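You operate a simulated robot arm through the tools that you are given. There is no shell and no other tool. Be economical: measure what you need, move in short steps, check, and stop when the job is done.

The job below is to be done with a simulated two-armed robot. You get a single attempt, and the scene is never put back.

JOB
Sort both axle pins with the green ring gauge.
Fine: good tray if it goes over, rework tray if not; put the ring gauge back. Set down upright: black axle pin, white axle pin.

Only the result counts: the job must be done as asked and must still hold three seconds after the hand-in. Knocking over, shifting, dropping, spilling or breaking anything else fails it.

ROBOT AND FRAMES
Two 7-joint arms with two-finger grippers on one trunk, hanging from a carriage that runs on a gantry, over the field with the corners [-247.9, -11.3], [2.1, -11.3], [2.1, 106.7], [-247.9, 106.7] (x, y) and turns from -349 to 338 degrees about z. Base frame: it is fixed where the carriage stands at the start and does not move with it; the origin is on the floor, on the carriage's upright axis, x ahead of it, y to its left, z up. Lengths are in cm, angles in degrees, forces in N, time in s.
The left shoulder is at the start at [0, 23.6, 151.8], the right one opposite. With the tool pointing down near the work surface each hand reaches from about 10 to 68 cm from the robot's upright axis, wherever it stands, measured 20 degrees to its own side. Places, roughly: good tray [90, 60, 90]; rework tray [60, 60, 90]. Payload 3.43 kg a hand.
Tool frame (each hand has its own): the origin (TCP) lies between the finger pads and is the grasp point; the fingertips stand 3 cm ahead of it; z points along the fingers, y is the line along which they close. The gripper opens to 10.4 cm. The gripper's body begins 5.7 cm behind the TCP.
Orientation is that of the tool frame in the base frame, as [roll, pitch, yaw] about the fixed x, y, z axes, in that order (R = Rz(yaw) Ry(pitch) Rx(roll)). With the fingers straight down and closing along the base's y, the tool's x points along the base's -x, its y along +y and its z along -z.

CONTROLS
- The arms move only by the tool apply_moves. It takes "left_rows", "right_rows" or both (then of equal length, played together; a hand with none holds still); each is text: rows parted by semicolons, each of 7 numbers parted by spaces: the finger opening in cm, from 0 to 10.4, then the shift along the base's x, y, z in units of 40 mm (1.0 is 40 mm), then the turn, a rotation vector about the base's x, y, z in units of 6 degrees (1.0 is 6 degrees). In form: gripper dx dy dz ax ay az; .... A call has 1 to 10 rows; each row shifts and turns the commanded pose from where the row before left it. A call with a number of a shift or a turn outside -1 to 1 is refused whole. Each row takes 0.2 s and may step no farther than 5 cm and 8.6 degrees from the row before; otherwise, or with a gripper value out of range, the whole call is refused. A pose out of reach is approached as far as the arm can. The call stops where the force on the tool passes 40 N (or 10 N more than at its start, if that is more) or the arm is blocked; 0.2 s more then pass. The fingers move at their own pace (about 4.5 cm/s each) and stop on an object; they squeeze with about 22 N. The grip force told is the motor's: it shows also when the fingers shut on nothing. Time passes only in rows, and 0.2 s behind the last, so rows that do not move let the fingers close. The reply holds the time, the measured pose of the TCP, the force on the tool along the base axes, the opening and the grip force, in the units named above and with some noise, with the torque about the TCP (base axes, N m) and any sound that the robot's microphone picked up, and new pictures: "pictures" is both (left out), scene, wrist or none (wrist: the cameras of the hands that moved).
- Cameras (640 x 400 px; columns grow to the right, rows downward): "scene" is now at [24.94, 4.14, 163.83]; the picture's right is [0.65, -0.76, 0.00], its down [-0.67, -0.58, -0.46] and it looks along [0.35, 0.30, -0.89] (base axes); focal length 293 px, centre (320, 200). "left" rides on the left gripper at [6.7, -1.8, -9] in its tool frame; the picture's right is [0.25, 0.97, 0.00], its down [-0.73, 0.19, -0.66] and it looks along [-0.64, 0.17, 0.75] (tool axes); focal length 218 px, centre (320, 200). "right" rides on the right gripper at [6.7, 1.8, -9] in its tool frame; the picture's right is [-0.25, 0.97, 0.00], its down [-0.73, -0.19, -0.66] and it looks along [-0.64, -0.17, 0.75] (tool axes); focal length 218 px, centre (320, 200). There is no depth. A picture from a camera that has moved, and an enlarged one, comes with that camera's place and axes in the base frame and with its lens.
- move_column(by): slides the trunk up (or, below 0, down) by that many cm; the arms and the scene camera ride with it, the base frame stays. It gives what a move gives, with no picture.
- drive_base(legs): drives the robot by 1 to 6 legs, each [ahead, left, turn to the left] in cm, cm and degrees, along the robot's own axes; the way and the turn of a leg run together, so that a leg with both is an arc; at most 150 cm and 180 degrees a leg. The arms and the cameras ride along, it lands a little off, and it stops where it bumps. It keeps to its track: a leg is cut to what the track allows. It gives what a move gives, and a new picture of the scene camera.
- aim_head(pan, tilt): turns the head with the scene camera to pan (to the left, within 86 degrees either way) and tilt (down, from -29 to 69), counted from straight ahead of the robot. It gives what a move gives, and a new picture of the scene camera.
- zoom(camera, box): a new picture of the part [left, top, right, bottom] of that camera's present view, enlarged. The clock stands still meanwhile.
- hand_in(): hands the job in; it is judged then, once.

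Go step by step. Nothing tells you exact positions but the pictures and the camera data: compare them with the known pose of the tool, close in by small moves and look again before you grip or let go. The budget is 120 turns and 260 pictures, counting those below and the enlarged ones. Unless the task says otherwise, let go and move clear before handing in, and close with one line.

The tools are called after ">>>" as name(argument=value, ...) on one line, values as JSON. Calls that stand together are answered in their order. apply_moves: Moves the arms, as the interface text tells. Its arguments: {"type":"object","properties":{"left_rows":{"type":"string"},"right_rows":{"type":"string"},"pictures":{"type":"string","enum":["both","scene","wrist","none"]}},"required":[]} The other tools are called the same way: move_column (by) slides the trunk up or down; drive_base (legs) drives the base; aim_head (pan, tilt) turns the head that bears the scene camera; zoom (camera, box) takes an enlarged picture of a part of a camera's view; hand_in () hands the job in.

At the start:

```text
time: 0.0
left_ee_pos: [29.17, 37.73, 114.93]
left_tcp_rot: [-180.0, 0.0, -179.9]
left_contact_force: [0.3, 0.4, -0.3]
left_ft_torque: [0.02, 0.02, 0.02]
left_grip_width: 10.4
left_grip_force: 0.0
right_ee_pos: [32.98, 1.43, 110.01]
right_tcp_rot: [-180.0, 0.0, -180.0]
right_contact_force: [-0.5, 0.5, -0.5]
right_ft_torque: [0.01, 0.0, 0.0]
right_grip_width: 10.39
right_grip_force: 0.1
trunk travel left (down, up): [-42.9, 21.1]
robot x, y, heading: [-0.17, 0.19, -0.1]
head pan, tilt: [40.6, 62.4]
```

scene: 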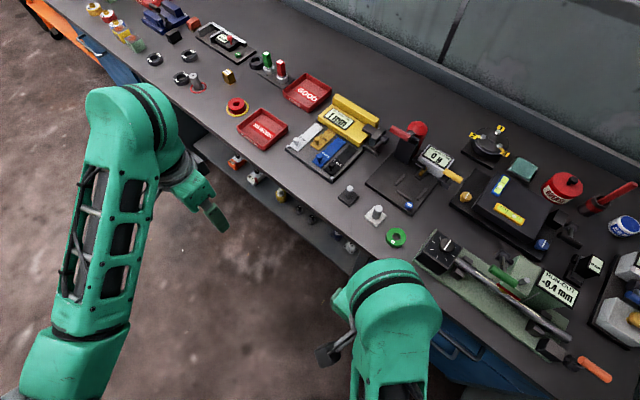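
right: 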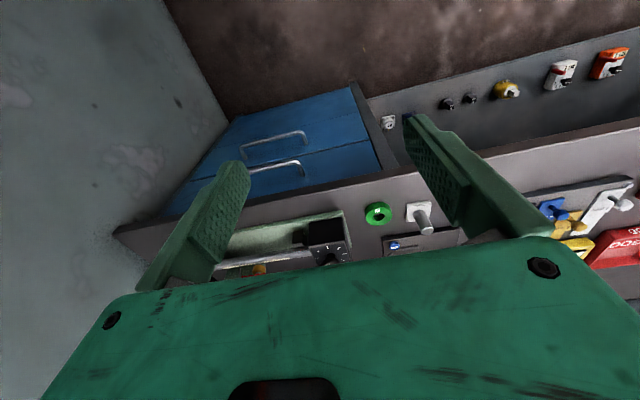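
left: 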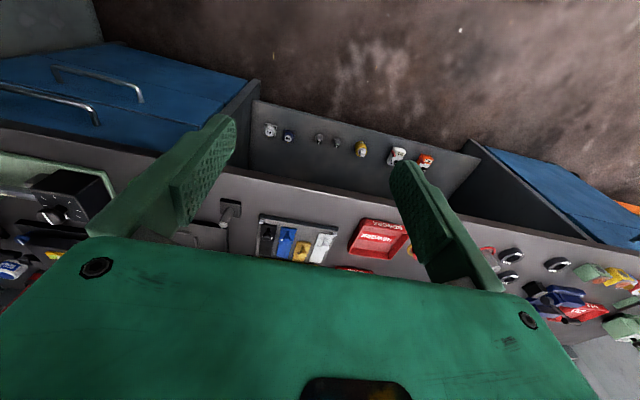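

I see a black pin near (348,195), a white pin near (375,215) and a green ring near (396,237) in the scene picture. I'll enlarge that area and the trays.

>>> zoom(camera="scene", box=[320, 160, 448, 260])

>>> zoom(camera="scene", box=[130, 40, 386, 200])

```text
4.00 times, centred on (384, 210) of scene
camera zoom: at [24.94, 4.14, 163.83], right [0.65, -0.76, 0.0], down [-0.67, -0.58, -0.46], along [0.35, 0.3, -0.89], focal length 1174 px, centre (64, 160)
```

zoom: 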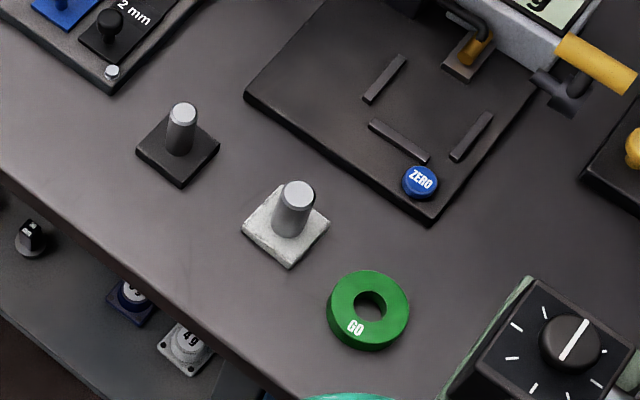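

```text
2.50 times, centred on (258, 120) of scene
camera zoom: at [24.94, 4.14, 163.83], right [0.65, -0.76, 0.0], down [-0.67, -0.58, -0.46], along [0.35, 0.3, -0.89], focal length 734 px, centre (475, 400)
```

zoom: 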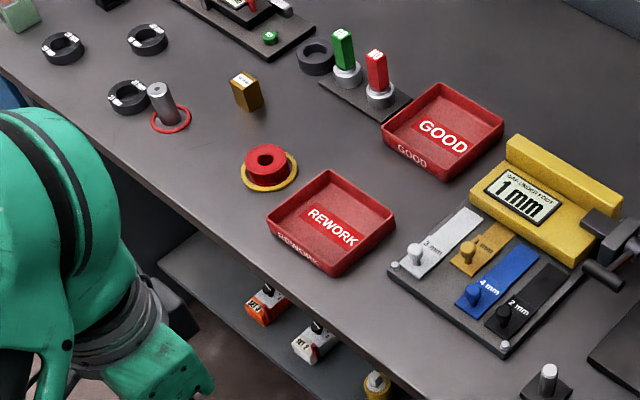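

The ring stands near (58.5, 6.5), the white pin near (60, 14) and the black pin near (60, 23.5), assuming a table top of about z = 90. I'll go forward a little, move the right hand aside, and bring the left hand over for a closer look.

>>> drive_base(legs=[[2, 0, 0]])

>>> apply_moves(right_rows="10.4 0 -1 0 0 0 0;10.4 0 -1 0 0 0 0;10.4 0 -1 0 0 0 0;10.4 0 -1 0 0 0 0;10.4 0 -1 0 0 0 0;10.4 0 0 0 0 0 0", left_rows="10.4 0.6 -0.8 0 0 0 0;10.4 0.6 -0.8 0 0 0 0;10.4 0.6 -0.8 0 0 0 0;10.4 0.6 -0.8 0 0 0 0;10.4 0.6 -0.8 0 0 0 0;10.4 0 0 0 0 0 0")

```text
time: 0.8
left_ee_pos: [31.13, 37.81, 114.86]
left_tcp_rot: [-180.0, 0.0, 179.9]
left_contact_force: [0.4, -0.3, -0.2]
left_ft_torque: [-0.02, 0.02, -0.04]
left_grip_width: 10.43
left_grip_force: 0.0
right_ee_pos: [35.04, 1.35, 109.98]
right_tcp_rot: [-180.0, 0.0, -179.9]
right_contact_force: [0.2, -0.1, -0.3]
right_ft_torque: [0.03, -0.02, 0.0]
right_grip_width: 10.39
right_grip_force: 0.1
trunk travel left (down, up): [-42.9, 21.1]
robot x, y, heading: [2.16, 0.09, 0.1]
head pan, tilt: [40.6, 62.4]
camera scene: at [26.97, 4.15, 163.84], right [0.65, -0.76, 0.0], down [-0.67, -0.58, -0.46], along [0.35, 0.3, -0.89], focal length 293 px, centre (320, 200)
```

scene: 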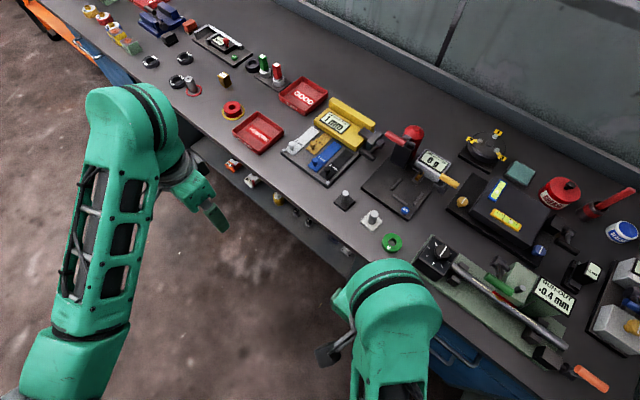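

```text
time: 2.2
left_ee_pos: [42.97, 21.6, 114.93]
left_tcp_rot: [180.0, 0.0, -179.9]
left_contact_force: [-0.7, 0.4, 0.0]
left_ft_torque: [0.0, -0.02, 0.01]
left_grip_width: 10.4
left_grip_force: 0.1
right_ee_pos: [35.03, -18.81, 109.73]
right_tcp_rot: [180.0, 0.1, 180.0]
right_contact_force: [0.7, -0.3, 0.4]
right_ft_torque: [-0.01, 0.02, -0.03]
right_grip_width: 10.39
right_grip_force: 0.0
trunk travel left (down, up): [-42.9, 21.1]
robot x, y, heading: [1.99, 0.09, -0.0]
head pan, tilt: [40.6, 62.4]
camera scene: at [26.93, 4.16, 163.83], right [0.65, -0.76, 0.0], down [-0.67, -0.58, -0.46], along [0.35, 0.3, -0.89], focal length 293 px, centre (320, 200)
camera right: at [28.28, -17.02, 118.63], right [0.25, 0.97, 0.0], down [0.73, -0.19, 0.66], along [0.64, -0.17, -0.75], focal length 218 px, centre (320, 200)
camera left: at [36.31, 19.86, 123.88], right [-0.25, 0.97, 0.0], down [0.73, 0.19, 0.66], along [0.64, 0.17, -0.75], focal length 218 px, centre (320, 200)
```

scene: 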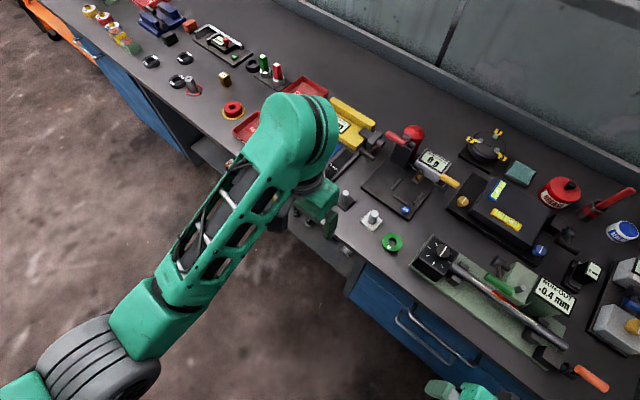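
right: 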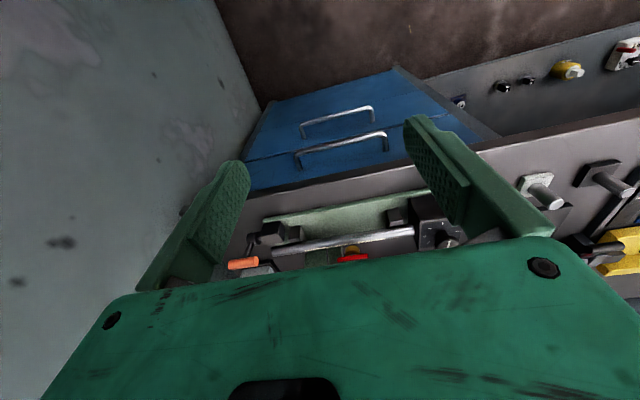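
left: 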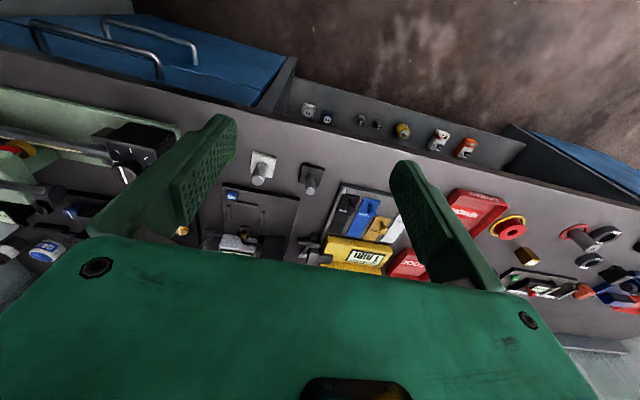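

The two views agree on a table top near z = 90. I'll bring the left hand above the ring.

>>> apply_moves(left_rows="10.4 0.775 -0.75 -0.4 0 0 0;10.4 0.775 -0.75 -0.4 0 0 0;8 0.775 -0.75 -0.4 0 0 0;8 0.775 -0.75 -0.4 0 0 0;8 0.775 -0.75 -0.4 0 0 0;7 0 0 0 0 0 0;7 0 0 0 0 0 0")

>>> zoom(camera="left", box=[220, 60, 420, 185])

```text
time: 3.8
left_ee_pos: [58.6, 6.8, 106.85]
left_tcp_rot: [179.9, 0.0, 180.0]
left_contact_force: [-0.1, 0.4, -0.1]
left_ft_torque: [0.01, -0.01, 0.0]
left_grip_width: 7.02
left_grip_force: 0.1
right_ee_pos: [35.05, -18.69, 109.63]
right_tcp_rot: [180.0, -0.1, 180.0]
right_contact_force: [0.7, 0.4, 0.2]
right_ft_torque: [0.0, 0.0, 0.01]
right_grip_width: 10.4
right_grip_force: 0.0
trunk travel left (down, up): [-42.9, 21.1]
robot x, y, heading: [1.96, -0.5, 0.2]
head pan, tilt: [40.6, 62.4]
camera scene: at [26.94, 4.15, 163.83], right [0.65, -0.76, 0.0], down [-0.67, -0.58, -0.46], along [0.35, 0.3, -0.89], focal length 293 px, centre (320, 200)
camera left: at [51.87, 5.11, 115.87], right [-0.25, 0.97, 0.0], down [0.73, 0.19, 0.66], along [0.64, 0.17, -0.75], focal length 218 px, centre (320, 200)
```

scene: 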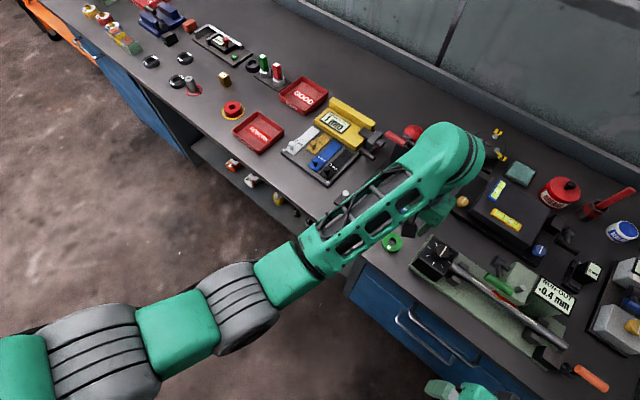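
left: 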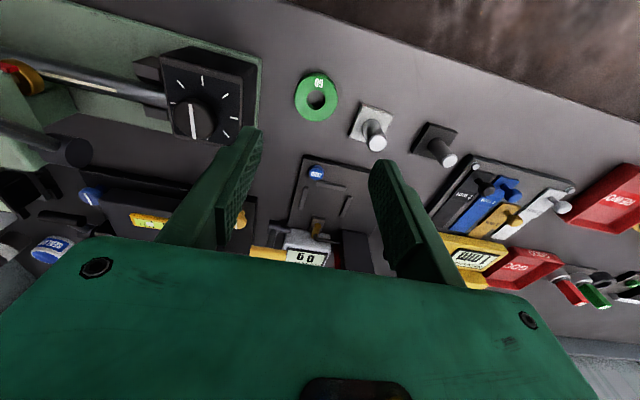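

```text
3.20 times, centred on (320, 122) of left
camera zoom: at [51.87, 5.11, 115.87], right [-0.25, 0.97, 0.0], down [0.73, 0.19, 0.66], along [0.64, 0.17, -0.75], focal length 698 px, centre (320, 448)
```

zoom: 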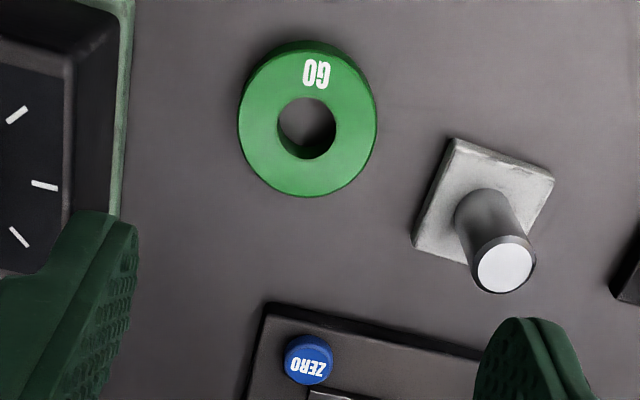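

The ring is near (58.8, 6.5), about 4.5 cm across. I'll lower over it with the fingers at 7 cm.

>>> apply_moves(left_rows="7 0.05 -0.07 -0.7 0 0 0;7 0 0 -0.8 0 0 0;7 0 0 -0.8 0 0 0;7 0 0 -0.4 0 0 0;7 0 0 0 0 0 0", pictures="wrist")

>>> zoom(camera="left", box=[220, 90, 420, 215])

```text
time: 5.0
left_ee_pos: [58.82, 6.54, 96.09]
left_tcp_rot: [179.9, 0.0, -180.0]
left_contact_force: [1.0, -0.1, -0.1]
left_ft_torque: [0.0, 0.02, -0.02]
left_grip_width: 7.0
left_grip_force: 0.0
right_ee_pos: [34.91, -18.76, 109.5]
right_tcp_rot: [-180.0, -0.1, 179.9]
right_contact_force: [0.7, 0.1, -0.4]
right_ft_torque: [0.01, -0.01, 0.01]
right_grip_width: 10.4
right_grip_force: 0.0
trunk travel left (down, up): [-42.9, 21.1]
robot x, y, heading: [1.9, -0.07, -0.0]
head pan, tilt: [40.6, 62.4]
camera left: at [52.2, 4.82, 105.01], right [-0.25, 0.97, 0.0], down [0.73, 0.19, 0.66], along [0.64, 0.17, -0.75], focal length 218 px, centre (320, 200)
```

left: 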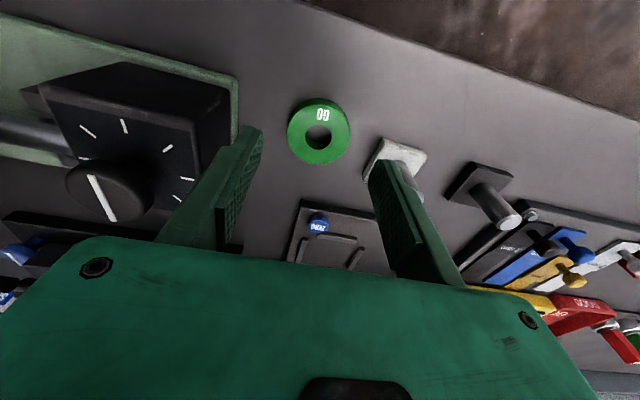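

```text
3.20 times, centred on (320, 152) of left
camera zoom: at [52.2, 4.82, 105.01], right [-0.25, 0.97, 0.0], down [0.73, 0.19, 0.66], along [0.64, 0.17, -0.75], focal length 698 px, centre (320, 352)
```

zoom: 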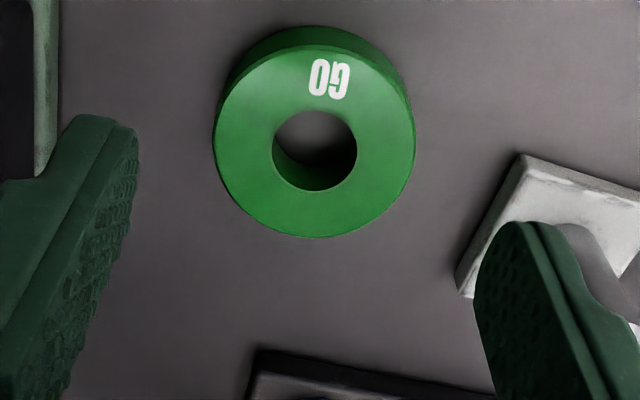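

The ring is centred between the fingers. I'll lower in small steps and watch the force.

>>> apply_moves(left_rows="7 0.05 0 -0.25 0 0 0;7 0 0 -0.25 0 0 0;7 0 0 0 0 0 0", pictures="none")

>>> zoom(camera="left", box=[200, 90, 440, 240])

```text
time: 5.8
left_ee_pos: [58.9, 6.39, 93.99]
left_tcp_rot: [-180.0, 0.0, -180.0]
left_contact_force: [-0.8, 0.1, -0.4]
left_ft_torque: [-0.02, 0.02, -0.02]
left_grip_width: 7.01
left_grip_force: 0.1
right_ee_pos: [34.92, -18.85, 109.7]
right_tcp_rot: [-180.0, 0.0, -179.9]
right_contact_force: [-0.3, -0.3, 0.7]
right_ft_torque: [-0.03, 0.0, -0.03]
right_grip_width: 10.41
right_grip_force: 0.1
trunk travel left (down, up): [-42.9, 21.1]
robot x, y, heading: [1.9, -0.26, -0.1]
head pan, tilt: [40.6, 62.4]
```

```text
2.67 times, centred on (320, 165) of left
camera zoom: at [52.29, 4.75, 102.98], right [-0.25, 0.97, 0.0], down [0.73, 0.19, 0.66], along [0.64, 0.17, -0.75], focal length 582 px, centre (320, 293)
```

zoom: 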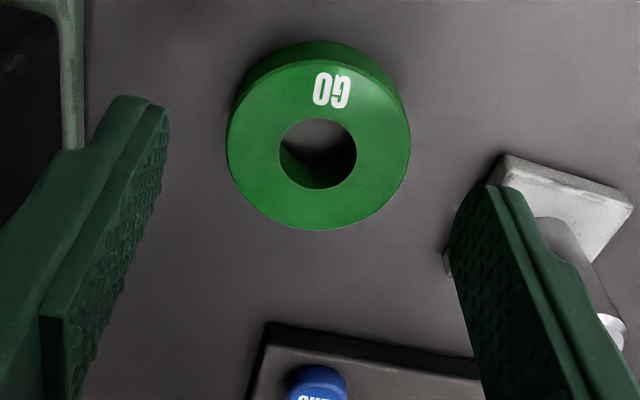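

Combining the views, the ring top is lower than I assumed (z about 88.5), with its centre near (59.6, 6.6). I'll shift and lower.

>>> apply_moves(left_rows="7 0.17 0.05 -0.2 0 0 0;7 0 0 -0.2 0 0 0;7 0 0 -0.15 0 0 0;7 0 0 0 0 0 0", pictures="none")

>>> zoom(camera="left", box=[200, 90, 440, 240])

```text
time: 6.8
left_ee_pos: [59.58, 6.62, 91.98]
left_tcp_rot: [180.0, -0.1, 180.0]
left_contact_force: [-0.3, -0.2, 1.0]
left_ft_torque: [0.02, 0.01, 0.03]
left_grip_width: 6.96
left_grip_force: 0.0
right_ee_pos: [34.94, -18.77, 109.5]
right_tcp_rot: [-180.0, 0.1, -180.0]
right_contact_force: [0.2, 0.9, 0.3]
right_ft_torque: [0.02, 0.01, -0.02]
right_grip_width: 10.41
right_grip_force: 0.0
trunk travel left (down, up): [-42.9, 21.1]
robot x, y, heading: [2.12, -0.19, 0.0]
head pan, tilt: [40.6, 62.4]
```

```text
2.67 times, centred on (320, 165) of left
camera zoom: at [53.0, 4.86, 100.87], right [-0.25, 0.97, 0.0], down [0.73, 0.19, 0.66], along [0.64, 0.17, -0.75], focal length 582 px, centre (320, 293)
```

zoom: 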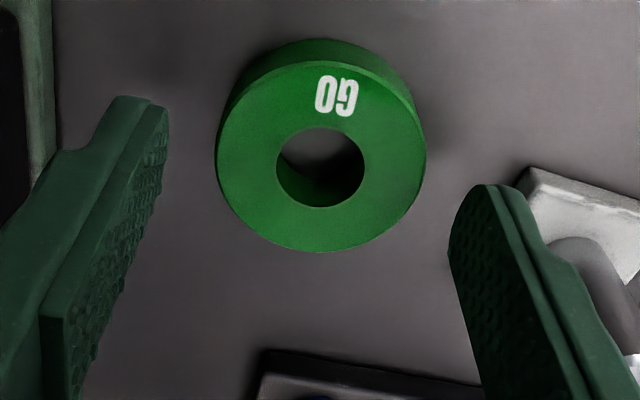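

The ring is centred at about (59.55, 6.55) with its top near 88.5. I'll lower the tips alongside it.

>>> apply_moves(left_rows="6.6 0 0 -0.2 0 0 0;6.6 0 0 -0.15 0 0 0;6.6 0 0 0 0 0 0", pictures="none")

>>> zoom(camera="left", box=[200, 90, 440, 240])

```text
time: 7.6
left_ee_pos: [59.74, 6.6, 90.57]
left_tcp_rot: [179.9, 0.0, 179.9]
left_contact_force: [-1.2, 0.2, -0.6]
left_ft_torque: [-0.04, 0.01, -0.02]
left_grip_width: 6.58
left_grip_force: 0.0
right_ee_pos: [34.91, -18.75, 109.78]
right_tcp_rot: [180.0, 0.0, -179.9]
right_contact_force: [0.4, -0.2, -0.3]
right_ft_torque: [0.01, -0.02, -0.04]
right_grip_width: 10.39
right_grip_force: 0.1
trunk travel left (down, up): [-42.9, 21.1]
robot x, y, heading: [1.97, 0.24, -0.2]
head pan, tilt: [40.6, 62.4]
```

```text
2.67 times, centred on (320, 165) of left
camera zoom: at [52.98, 4.95, 99.46], right [-0.25, 0.97, 0.0], down [0.73, 0.19, 0.66], along [0.64, 0.17, -0.75], focal length 582 px, centre (320, 293)
```

zoom: 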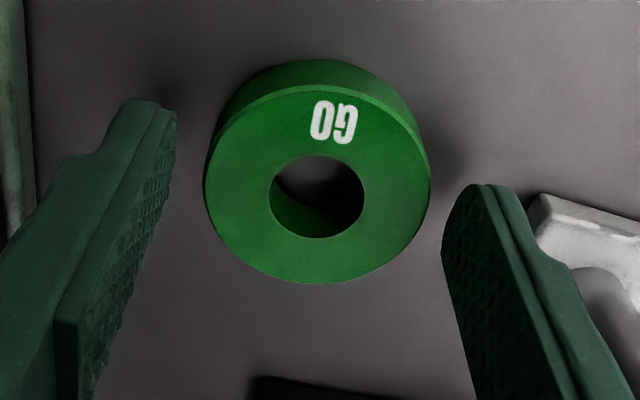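

I'll go 2 mm lower and close on the ring.

>>> apply_moves(left_rows="6.6 -0.04 -0.01 -0.05 0 0 0;4.5 0 0 0 0 0 0;4.5 0 0 0 0 0 0;4 0 0 0 0 0 0;4 0 0 0 0 0 0;4 0 0 0 0 0 0", pictures="none")

>>> zoom(camera="left", box=[200, 90, 440, 240])

```text
time: 9.0
left_ee_pos: [59.41, 6.65, 90.34]
left_tcp_rot: [180.0, 0.0, 180.0]
left_contact_force: [-0.4, 0.0, -0.6]
left_ft_torque: [-0.01, 0.01, 0.0]
left_grip_width: 5.33
left_grip_force: 22.2
right_ee_pos: [35.0, -18.78, 109.66]
right_tcp_rot: [-180.0, 0.0, -180.0]
right_contact_force: [0.0, 0.2, 0.5]
right_ft_torque: [-0.03, 0.01, 0.0]
right_grip_width: 10.4
right_grip_force: 0.0
trunk travel left (down, up): [-42.9, 21.1]
robot x, y, heading: [1.98, -0.18, 0.1]
head pan, tilt: [40.6, 62.4]
```

```text
2.67 times, centred on (320, 165) of left
camera zoom: at [52.76, 4.88, 99.26], right [-0.25, 0.97, 0.0], down [0.73, 0.19, 0.66], along [0.64, 0.17, -0.75], focal length 582 px, centre (320, 293)
```

zoom: 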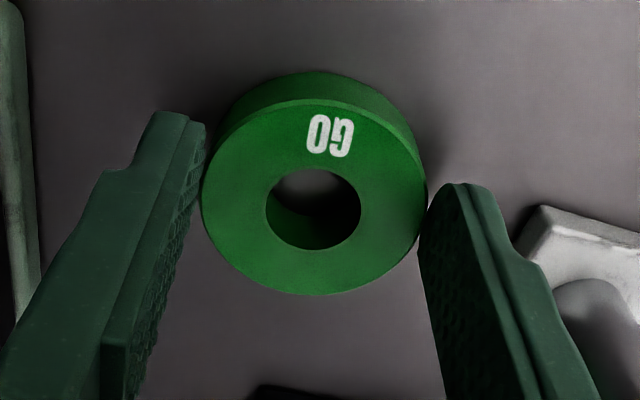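

Ring gripped at 5.33 cm. I'll lift it high and carry it over the black pin near (61, 24), high enough to see the pin past the ring.

>>> apply_moves(left_rows="4 0 0 0.5 0 0 0;4 0 0 1 0 0 0;4 0 0 1 0 0 0;4 0 0 1 0 0 0;4 0 0.7 1 0 0 0;4 0.1 0.9 0 0 0 0;4 0.1 0.9 0 0 0 0;4 0.1 0.9 0 0 0 0;4 0.1 0.9 0 0 0 0;4 0 0 0 0 0 0")

>>> zoom(camera="left", box=[200, 60, 440, 210])

```text
time: 11.2
left_ee_pos: [60.99, 23.96, 108.45]
left_tcp_rot: [-179.9, 0.0, -180.0]
left_contact_force: [-0.4, 0.1, -2.1]
left_ft_torque: [0.01, 0.01, 0.0]
left_grip_width: 5.32
left_grip_force: 22.0
right_ee_pos: [34.94, -18.77, 109.68]
right_tcp_rot: [180.0, 0.0, -179.9]
right_contact_force: [0.0, 0.7, -0.4]
right_ft_torque: [0.0, -0.03, 0.01]
right_grip_width: 10.38
right_grip_force: 0.1
trunk travel left (down, up): [-42.9, 21.1]
robot x, y, heading: [2.05, -0.11, 0.1]
head pan, tilt: [40.6, 62.4]
camera scene: at [26.93, 4.14, 163.82], right [0.65, -0.76, 0.0], down [-0.67, -0.58, -0.46], along [0.35, 0.3, -0.89], focal length 293 px, centre (320, 200)
camera left: at [54.28, 22.21, 117.34], right [-0.25, 0.97, 0.0], down [0.73, 0.19, 0.66], along [0.64, 0.17, -0.75], focal length 218 px, centre (320, 200)
```

scene: 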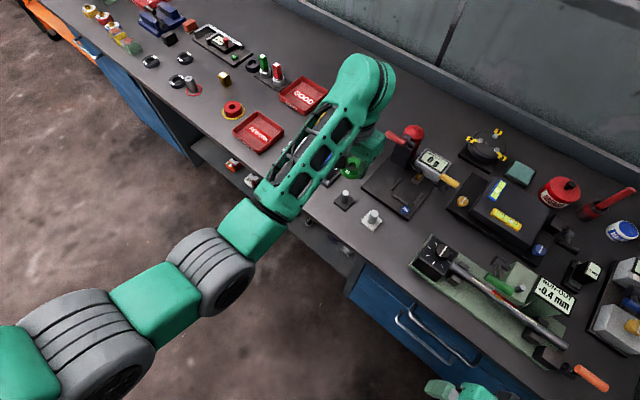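
left: 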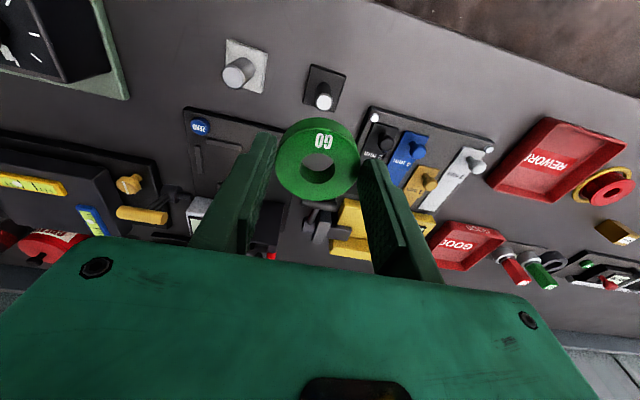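

```text
2.67 times, centred on (320, 135) of left
camera zoom: at [54.28, 22.21, 117.34], right [-0.25, 0.97, 0.0], down [0.73, 0.19, 0.66], along [0.64, 0.17, -0.75], focal length 582 px, centre (320, 373)
```

zoom: 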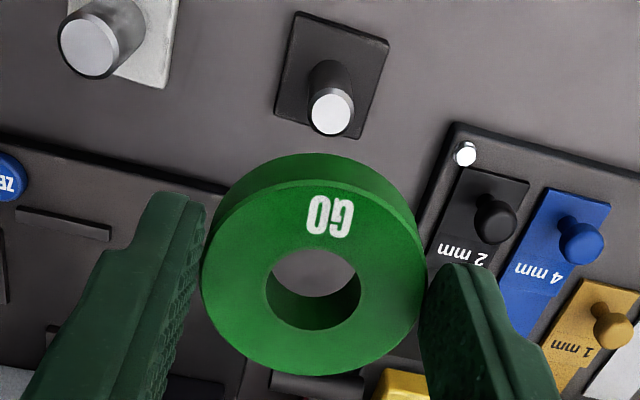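

By careful triangulation the black pin's axis is near (61.75, 24.57) with its top about z = 92, and the ring's centre is about 0.4 cm ahead of the TCP. I'll lower to just above the pin and look through the hole.

>>> apply_moves(left_rows="4 0.08 0.15 -0.8 0 0 0;4 0 0 -0.8 0 0 0;4 0 0 -0.7 0 0 0;4 0 0 -0.4 0 0 0;4 0 0 0 0 0 0", pictures="none")

>>> zoom(camera="left", box=[240, 110, 400, 210])

>>> zoom(camera="scene", box=[300, 150, 420, 225])

```text
time: 12.4
left_ee_pos: [61.35, 24.4, 97.61]
left_tcp_rot: [180.0, 0.0, 180.0]
left_contact_force: [1.3, 0.5, -1.6]
left_ft_torque: [0.0, 0.02, -0.01]
left_grip_width: 5.32
left_grip_force: 22.4
right_ee_pos: [34.95, -18.8, 109.59]
right_tcp_rot: [180.0, 0.0, 179.9]
right_contact_force: [0.9, -0.1, -0.8]
right_ft_torque: [0.02, 0.01, 0.0]
right_grip_width: 10.39
right_grip_force: 0.1
trunk travel left (down, up): [-42.9, 21.1]
robot x, y, heading: [1.84, -0.24, -0.0]
head pan, tilt: [40.6, 62.4]
```

```text
4.00 times, centred on (320, 160) of left
camera zoom: at [54.71, 22.7, 106.43], right [-0.25, 0.97, 0.0], down [0.73, 0.19, 0.66], along [0.64, 0.17, -0.75], focal length 873 px, centre (320, 360)
```

zoom: 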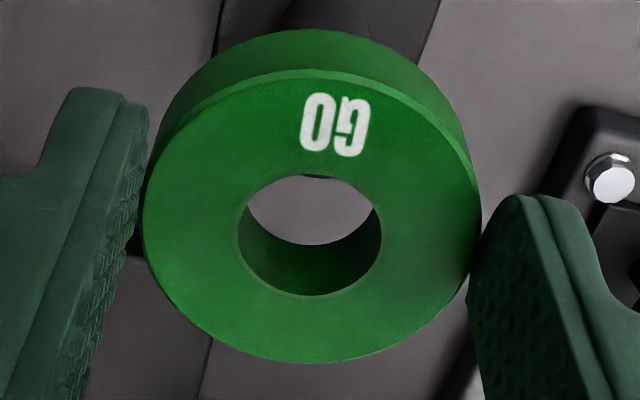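

```text
5.33 times, centred on (360, 188) of scene
camera zoom: at [26.93, 4.15, 163.83], right [0.65, -0.76, 0.0], down [-0.67, -0.58, -0.46], along [0.35, 0.3, -0.89], focal length 1565 px, centre (107, 267)
```

zoom: 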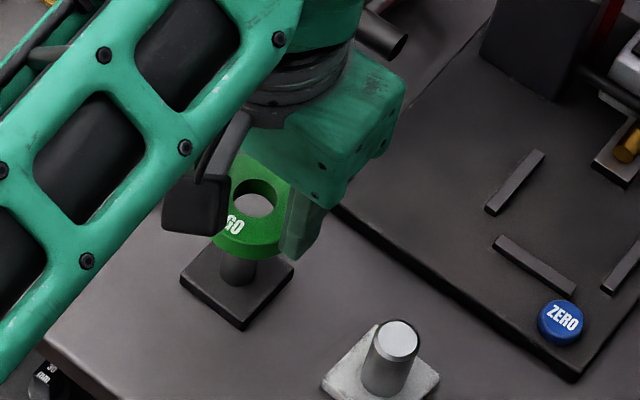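

The scene view shows ring and pin nearly aligned. I'll correct by about 1 mm and lower slowly.

>>> apply_moves(left_rows="4 -0.02 0.025 -0.1 0 0 0;4 0 0 -0.1 0 0 0;4 0 0 -0.1 0 0 0;4 0 0 0 0 0 0", pictures="none")

>>> zoom(camera="left", box=[240, 110, 400, 210])

>>> zoom(camera="scene", box=[310, 160, 390, 210])

```text
time: 13.4
left_ee_pos: [61.26, 24.52, 96.36]
left_tcp_rot: [179.9, 0.0, 180.0]
left_contact_force: [-0.2, 0.1, -2.3]
left_ft_torque: [0.01, 0.02, -0.02]
left_grip_width: 5.32
left_grip_force: 22.5
right_ee_pos: [35.12, -18.73, 109.52]
right_tcp_rot: [179.9, 0.1, 180.0]
right_contact_force: [-0.3, -0.8, 0.0]
right_ft_torque: [0.01, 0.01, -0.03]
right_grip_width: 10.41
right_grip_force: 0.1
trunk travel left (down, up): [-42.9, 21.1]
robot x, y, heading: [2.01, -0.08, -0.2]
head pan, tilt: [40.6, 62.4]
```

```text
4.00 times, centred on (320, 160) of left
camera zoom: at [54.57, 22.85, 105.19], right [-0.25, 0.97, 0.0], down [0.73, 0.19, 0.66], along [0.64, 0.17, -0.75], focal length 873 px, centre (320, 360)
```

zoom: 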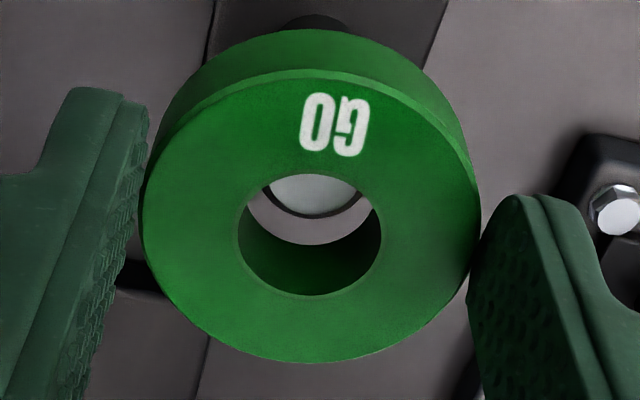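

```text
8.00 times, centred on (350, 185) of scene
camera zoom: at [26.93, 4.15, 163.83], right [0.65, -0.76, 0.0], down [-0.67, -0.58, -0.46], along [0.35, 0.3, -0.89], focal length 2348 px, centre (80, 320)
```

zoom: 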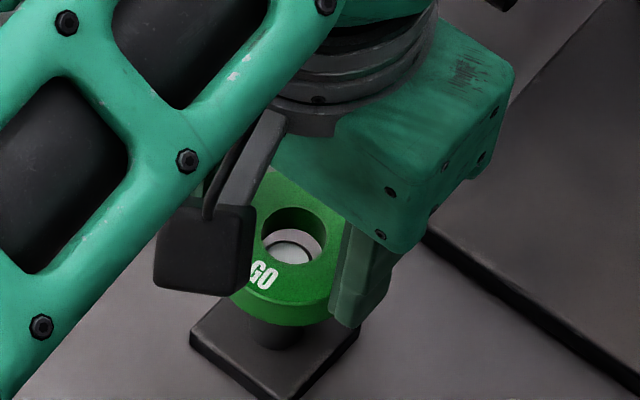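

The pin top shows centred through the hole in both views. I'll lower in 2 mm steps watching the force.

>>> apply_moves(left_rows="4 0 0.01 -0.06 0 0 0;4 0 0 -0.06 0 0 0;4 0 0 0 0 0 0", pictures="none")

>>> zoom(camera="left", box=[240, 110, 400, 210])

>>> zoom(camera="scene", box=[310, 160, 390, 210])

```text
time: 14.2
left_ee_pos: [61.34, 24.46, 95.68]
left_tcp_rot: [-180.0, 0.0, -180.0]
left_contact_force: [0.0, 0.4, -1.6]
left_ft_torque: [0.02, 0.06, -0.02]
left_grip_width: 5.33
left_grip_force: 21.8
right_ee_pos: [34.97, -18.81, 109.55]
right_tcp_rot: [180.0, 0.0, -180.0]
right_contact_force: [-1.0, -0.2, 1.1]
right_ft_torque: [0.01, 0.0, -0.05]
right_grip_width: 10.4
right_grip_force: 0.0
trunk travel left (down, up): [-42.9, 21.1]
robot x, y, heading: [2.29, -0.0, 0.0]
head pan, tilt: [40.6, 62.4]
```

```text
4.00 times, centred on (320, 160) of left
camera zoom: at [54.64, 22.9, 104.66], right [-0.25, 0.97, 0.0], down [0.73, 0.19, 0.66], along [0.64, 0.17, -0.75], focal length 873 px, centre (320, 360)
```

zoom: 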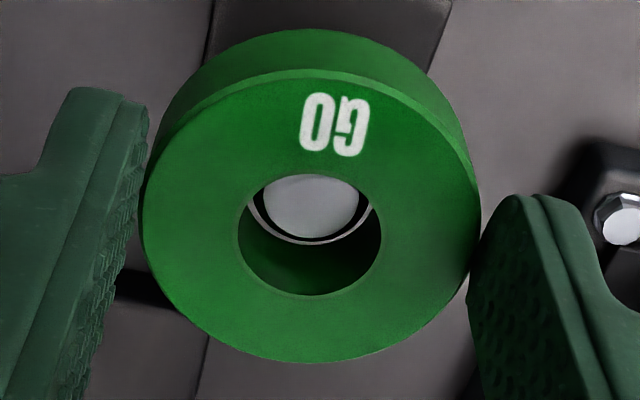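

```text
8.00 times, centred on (350, 185) of scene
camera zoom: at [26.94, 4.15, 163.82], right [0.65, -0.76, 0.0], down [-0.67, -0.58, -0.46], along [0.35, 0.3, -0.89], focal length 2348 px, centre (80, 320)
```

zoom: 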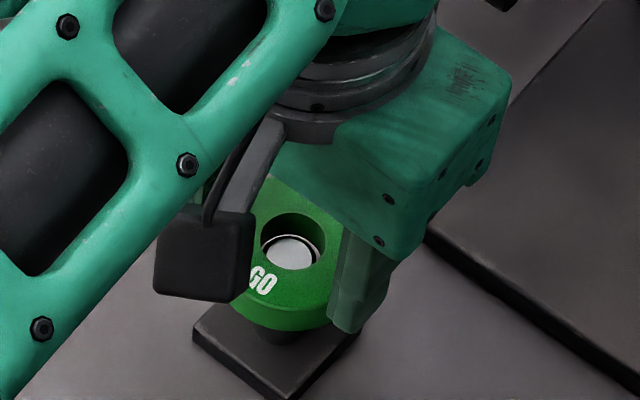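

Still aligned with no contact. I'll continue down.

>>> apply_moves(left_rows="4 0 0 -0.05 0 0 0;4 0 0 -0.05 0 0 0;4 0 0 0 0 0 0", pictures="none")

>>> zoom(camera="left", box=[240, 110, 400, 210])

>>> zoom(camera="scene", box=[310, 160, 390, 210])

```text
time: 15.0
left_ee_pos: [61.34, 24.68, 95.37]
left_tcp_rot: [179.9, 0.0, -179.9]
left_contact_force: [0.6, -0.6, -1.6]
left_ft_torque: [0.03, -0.01, 0.01]
left_grip_width: 5.33
left_grip_force: 21.9
right_ee_pos: [34.89, -18.64, 109.74]
right_tcp_rot: [180.0, -0.1, -179.9]
right_contact_force: [-0.4, 1.0, 0.8]
right_ft_torque: [0.02, -0.02, -0.01]
right_grip_width: 10.41
right_grip_force: 0.1
trunk travel left (down, up): [-42.9, 21.1]
robot x, y, heading: [1.59, -0.38, 0.1]
head pan, tilt: [40.6, 62.4]
```

```text
4.00 times, centred on (320, 160) of left
camera zoom: at [54.62, 22.83, 104.31], right [-0.25, 0.97, 0.0], down [0.73, 0.19, 0.66], along [0.64, 0.17, -0.75], focal length 873 px, centre (320, 360)
```

zoom: 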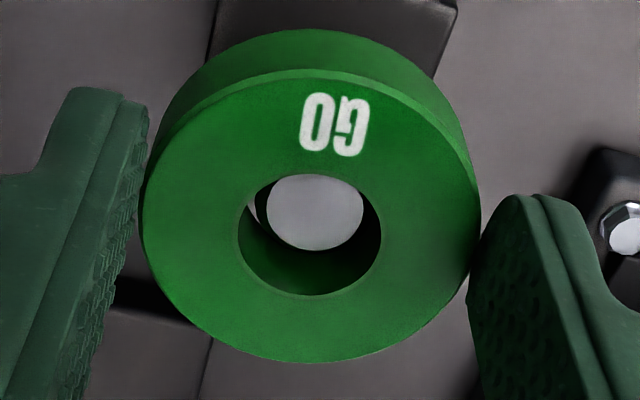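

```text
8.00 times, centred on (350, 185) of scene
camera zoom: at [26.93, 4.15, 163.83], right [0.65, -0.76, 0.0], down [-0.67, -0.58, -0.46], along [0.35, 0.3, -0.89], focal length 2348 px, centre (80, 320)
```

zoom: 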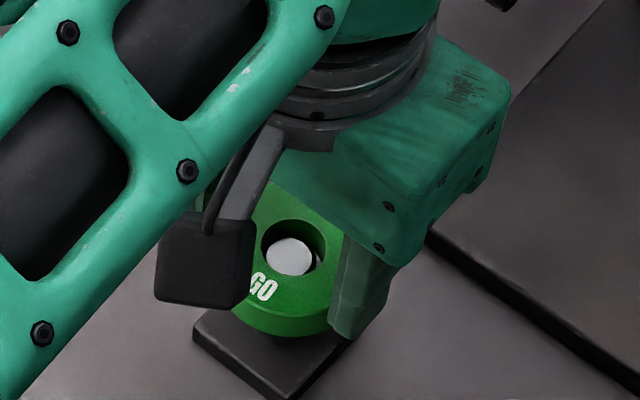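

The pin top is now inside the hole with no force, so the ring passes over the start of the pin. I'll lower farther along it.

>>> apply_moves(left_rows="4 0 0 -0.08 0 0 0;4 0 0 -0.08 0 0 0;4 0 0 -0.08 0 0 0;4 0 0 -0.08 0 0 0;4 0 0 0 0 0 0", pictures="none")

>>> zoom(camera="left", box=[240, 110, 400, 210])

>>> zoom(camera="scene", box=[310, 160, 390, 210])

```text
time: 16.2
left_ee_pos: [61.26, 24.37, 94.01]
left_tcp_rot: [-180.0, 0.0, -180.0]
left_contact_force: [0.1, 0.8, -1.8]
left_ft_torque: [0.04, 0.05, 0.0]
left_grip_width: 5.31
left_grip_force: 21.9
right_ee_pos: [35.0, -18.79, 109.69]
right_tcp_rot: [179.9, 0.0, 180.0]
right_contact_force: [0.3, 0.1, -0.4]
right_ft_torque: [0.02, 0.01, -0.03]
right_grip_width: 10.39
right_grip_force: 0.0
trunk travel left (down, up): [-42.9, 21.1]
robot x, y, heading: [1.92, -0.12, 0.2]
head pan, tilt: [40.6, 62.4]
```

```text
4.00 times, centred on (320, 160) of left
camera zoom: at [54.59, 22.8, 103.04], right [-0.25, 0.97, 0.0], down [0.73, 0.19, 0.66], along [0.64, 0.17, -0.75], focal length 873 px, centre (320, 360)
```

zoom: 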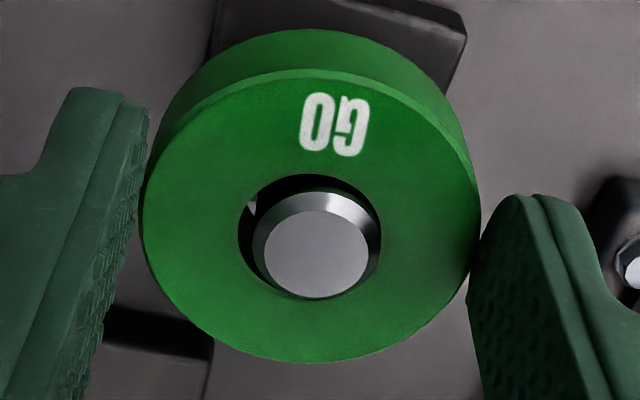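

```text
8.00 times, centred on (350, 185) of scene
camera zoom: at [26.93, 4.15, 163.83], right [0.65, -0.76, 0.0], down [-0.67, -0.58, -0.46], along [0.35, 0.3, -0.89], focal length 2348 px, centre (80, 320)
```

zoom: 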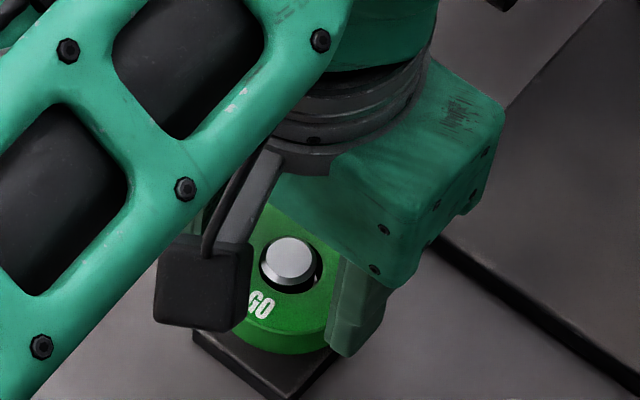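

The pin stands in the hole with visible clearance. I'll continue down to confirm it goes all the way.

>>> apply_moves(left_rows="4 0.005 0.02 -0.1 0 0 0;4 0 0 -0.1 0 0 0;4 0 0 -0.1 0 0 0;4 0 0 -0.1 0 0 0;4 0 0 0 0 0 0", pictures="none")

>>> zoom(camera="left", box=[200, 90, 440, 240])

>>> zoom(camera="scene", box=[310, 160, 390, 210])

```text
time: 17.4
left_ee_pos: [61.37, 24.59, 92.38]
left_tcp_rot: [179.9, 0.1, 179.9]
left_contact_force: [0.7, 0.3, -1.9]
left_ft_torque: [0.05, 0.01, 0.01]
left_grip_width: 5.31
left_grip_force: 21.7
right_ee_pos: [34.93, -18.73, 109.61]
right_tcp_rot: [-179.9, 0.0, 179.9]
right_contact_force: [0.1, -0.1, 0.5]
right_ft_torque: [0.02, 0.01, 0.0]
right_grip_width: 10.38
right_grip_force: 0.1
trunk travel left (down, up): [-42.9, 21.1]
robot x, y, heading: [2.31, 0.03, -0.2]
head pan, tilt: [40.6, 62.4]
```

```text
2.67 times, centred on (320, 165) of left
camera zoom: at [54.65, 22.88, 101.41], right [-0.25, 0.97, 0.0], down [0.73, 0.19, 0.66], along [0.64, 0.17, -0.75], focal length 582 px, centre (320, 293)
```

zoom: 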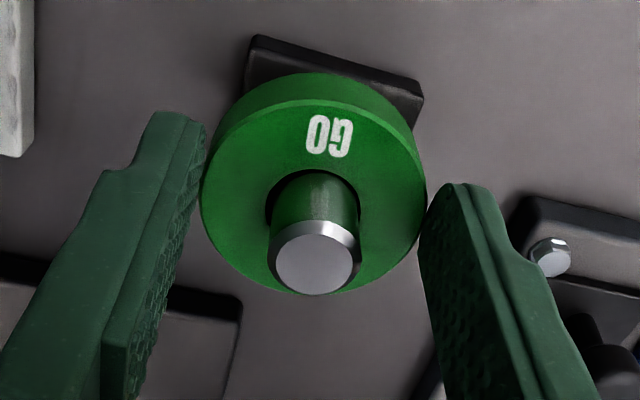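

```text
8.00 times, centred on (350, 185) of scene
camera zoom: at [26.93, 4.15, 163.83], right [0.65, -0.76, 0.0], down [-0.67, -0.58, -0.46], along [0.35, 0.3, -0.89], focal length 2348 px, centre (80, 320)
```

zoom: 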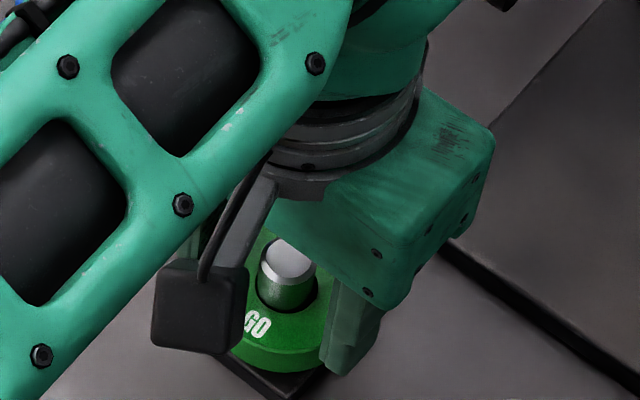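

It slides on freely. I'll take it gently down to the flange.

>>> apply_moves(left_rows="4 0 0 -0.06 0 0 0;4 0 0 -0.06 0 0 0;4 0 0 -0.06 0 0 0;4 0 0 -0.06 0 0 0;4 0 0 0 0 0 0", pictures="wrist")

```text
time: 18.6
left_ee_pos: [61.36, 24.58, 91.54]
left_tcp_rot: [179.9, 0.1, -180.0]
left_contact_force: [-0.1, 0.2, -1.7]
left_ft_torque: [0.0, 0.0, 0.02]
left_grip_width: 5.33
left_grip_force: 22.0
right_ee_pos: [34.98, -18.74, 109.58]
right_tcp_rot: [-180.0, 0.0, 180.0]
right_contact_force: [-0.7, 0.3, 0.1]
right_ft_torque: [-0.01, -0.01, 0.0]
right_grip_width: 10.41
right_grip_force: 0.0
trunk travel left (down, up): [-42.9, 21.1]
robot x, y, heading: [2.34, 0.23, 0.1]
head pan, tilt: [40.6, 62.4]
camera left: at [54.63, 22.92, 100.47], right [-0.25, 0.97, 0.0], down [0.73, 0.19, 0.66], along [0.64, 0.17, -0.75], focal length 218 px, centre (320, 200)
```

left: 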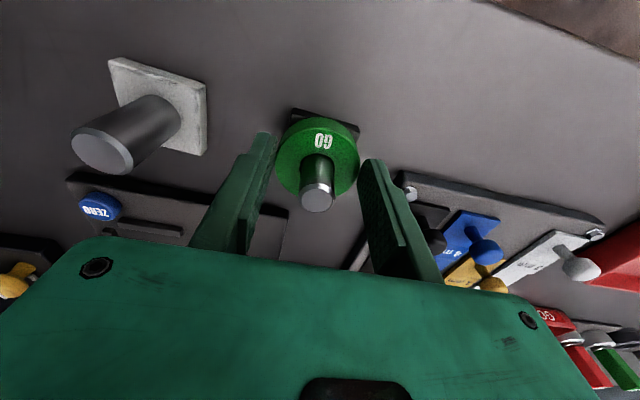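

The ring went fully over the black pin, so black is good. I'll lift off straight up and move over the white pin near (61.75, 14.85).

>>> apply_moves(left_rows="4 0 0 0.25 0 0 0;4 0 0 0.5 0 0 0;4 0 0 0.8 0 0 0;4 0 0 0.8 0 0 0;4 0 0 0.9 0 0 0;4 0 0 0.9 0 0 0;4 0 -0.8 0.1 0 0 0;4 0 -0.8 0 0 0 0;4 0 -0.83 0 0 0 0;4 0 0 0 0 0 0")

>>> zoom(camera="left", box=[200, 60, 440, 210])

>>> zoom(camera="scene", box=[310, 170, 430, 245])

```text
time: 20.8
left_ee_pos: [61.4, 15.06, 108.68]
left_tcp_rot: [-179.9, -0.1, -180.0]
left_contact_force: [0.0, -0.1, -1.9]
left_ft_torque: [0.01, 0.02, -0.02]
left_grip_width: 5.35
left_grip_force: 21.8
right_ee_pos: [35.02, -18.79, 109.69]
right_tcp_rot: [-179.9, 0.0, -180.0]
right_contact_force: [-0.6, 0.2, 0.3]
right_ft_torque: [-0.03, 0.02, 0.05]
right_grip_width: 10.39
right_grip_force: 0.1
trunk travel left (down, up): [-42.9, 21.1]
robot x, y, heading: [1.97, 0.26, -0.1]
head pan, tilt: [40.6, 62.4]
camera scene: at [26.93, 4.16, 163.83], right [0.65, -0.76, 0.0], down [-0.67, -0.58, -0.46], along [0.35, 0.3, -0.89], focal length 293 px, centre (320, 200)
camera left: at [54.71, 13.29, 117.58], right [-0.25, 0.97, 0.0], down [0.73, 0.19, 0.66], along [0.64, 0.17, -0.75], focal length 218 px, centre (320, 200)
```

scene: 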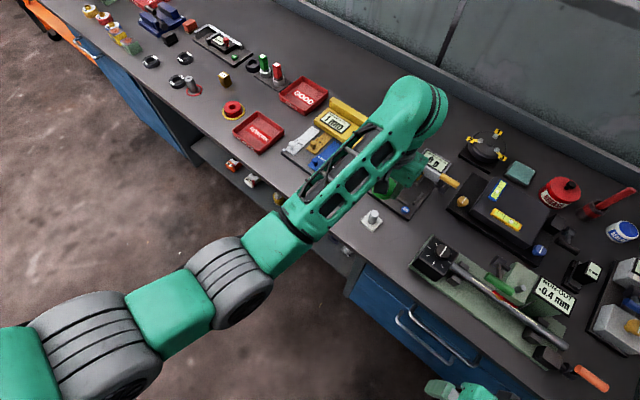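
left: 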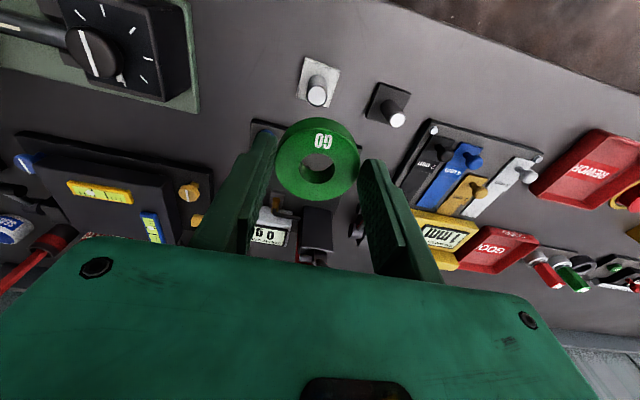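

```text
2.67 times, centred on (320, 135) of left
camera zoom: at [54.71, 13.29, 117.58], right [-0.25, 0.97, 0.0], down [0.73, 0.19, 0.66], along [0.64, 0.17, -0.75], focal length 582 px, centre (320, 373)
```

zoom: 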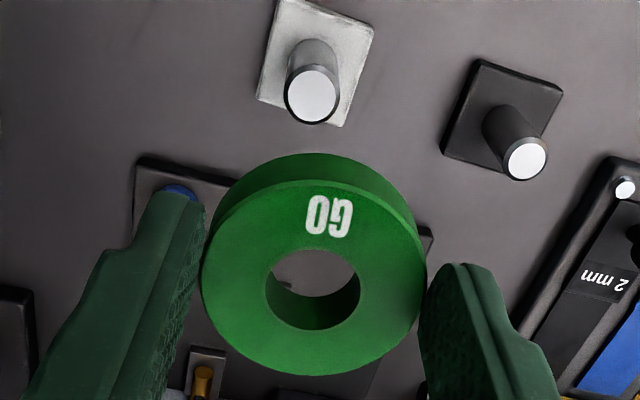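

```text
5.33 times, centred on (370, 208) of scene
camera zoom: at [26.93, 4.16, 163.83], right [0.65, -0.76, 0.0], down [-0.67, -0.58, -0.46], along [0.35, 0.3, -0.89], focal length 1565 px, centre (53, 160)
```

zoom: 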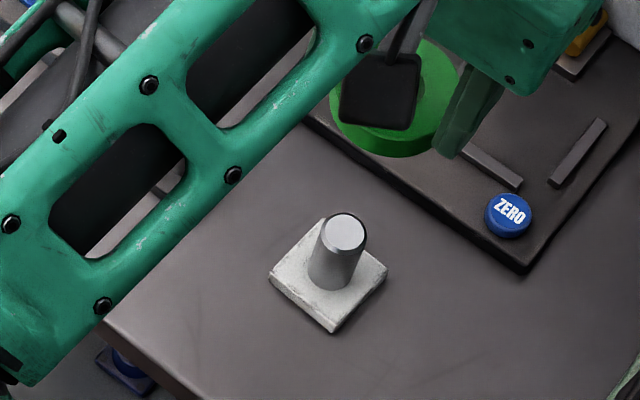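

The white pin sits near (61.85, 14.8). I'll lower to just above it, shifting 2 mm in -y.

>>> apply_moves(left_rows="4 0 -0.045 -0.9 0 0 0;4 0 0 -0.9 0 0 0;4 0 0 -0.7 0 0 0;4 0 0 -0.4 0 0 0;4 0 0 -0.15 0 0 0;4 0 0 0 0 0 0", pictures="none")

>>> zoom(camera="left", box=[240, 110, 400, 210])

>>> zoom(camera="scene", box=[340, 180, 420, 230])

```text
time: 22.2
left_ee_pos: [61.28, 14.79, 96.55]
left_tcp_rot: [-180.0, 0.0, 180.0]
left_contact_force: [0.1, -0.4, -1.2]
left_ft_torque: [-0.02, -0.01, 0.0]
left_grip_width: 5.3
left_grip_force: 22.2
right_ee_pos: [34.98, -18.74, 109.65]
right_tcp_rot: [-180.0, 0.0, -179.9]
right_contact_force: [0.0, 0.5, -0.1]
right_ft_torque: [-0.05, 0.01, 0.0]
right_grip_width: 10.4
right_grip_force: 0.0
trunk travel left (down, up): [-42.9, 21.1]
robot x, y, heading: [2.05, 0.19, 0.2]
head pan, tilt: [40.6, 62.4]
```

```text
4.00 times, centred on (320, 160) of left
camera zoom: at [54.62, 13.1, 105.38], right [-0.25, 0.97, 0.0], down [0.73, 0.19, 0.66], along [0.64, 0.17, -0.75], focal length 873 px, centre (320, 360)
```

zoom: 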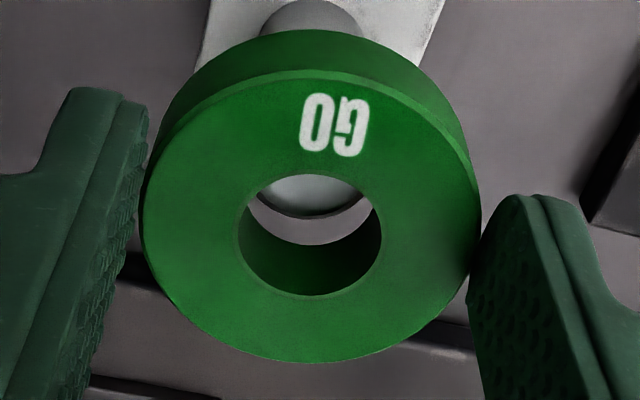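

```text
8.00 times, centred on (380, 205) of scene
camera zoom: at [26.93, 4.15, 163.83], right [0.65, -0.76, 0.0], down [-0.67, -0.58, -0.46], along [0.35, 0.3, -0.89], focal length 2348 px, centre (-160, 160)
```

zoom: 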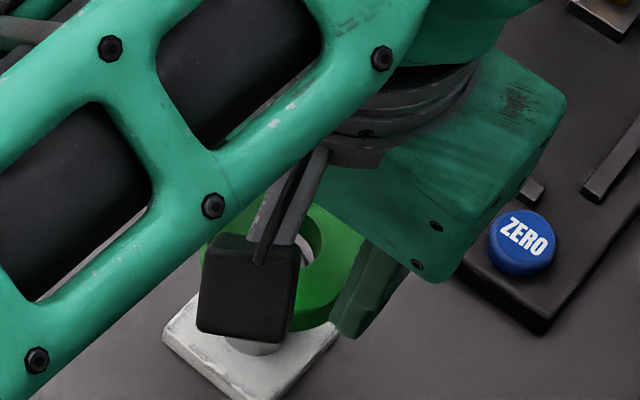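

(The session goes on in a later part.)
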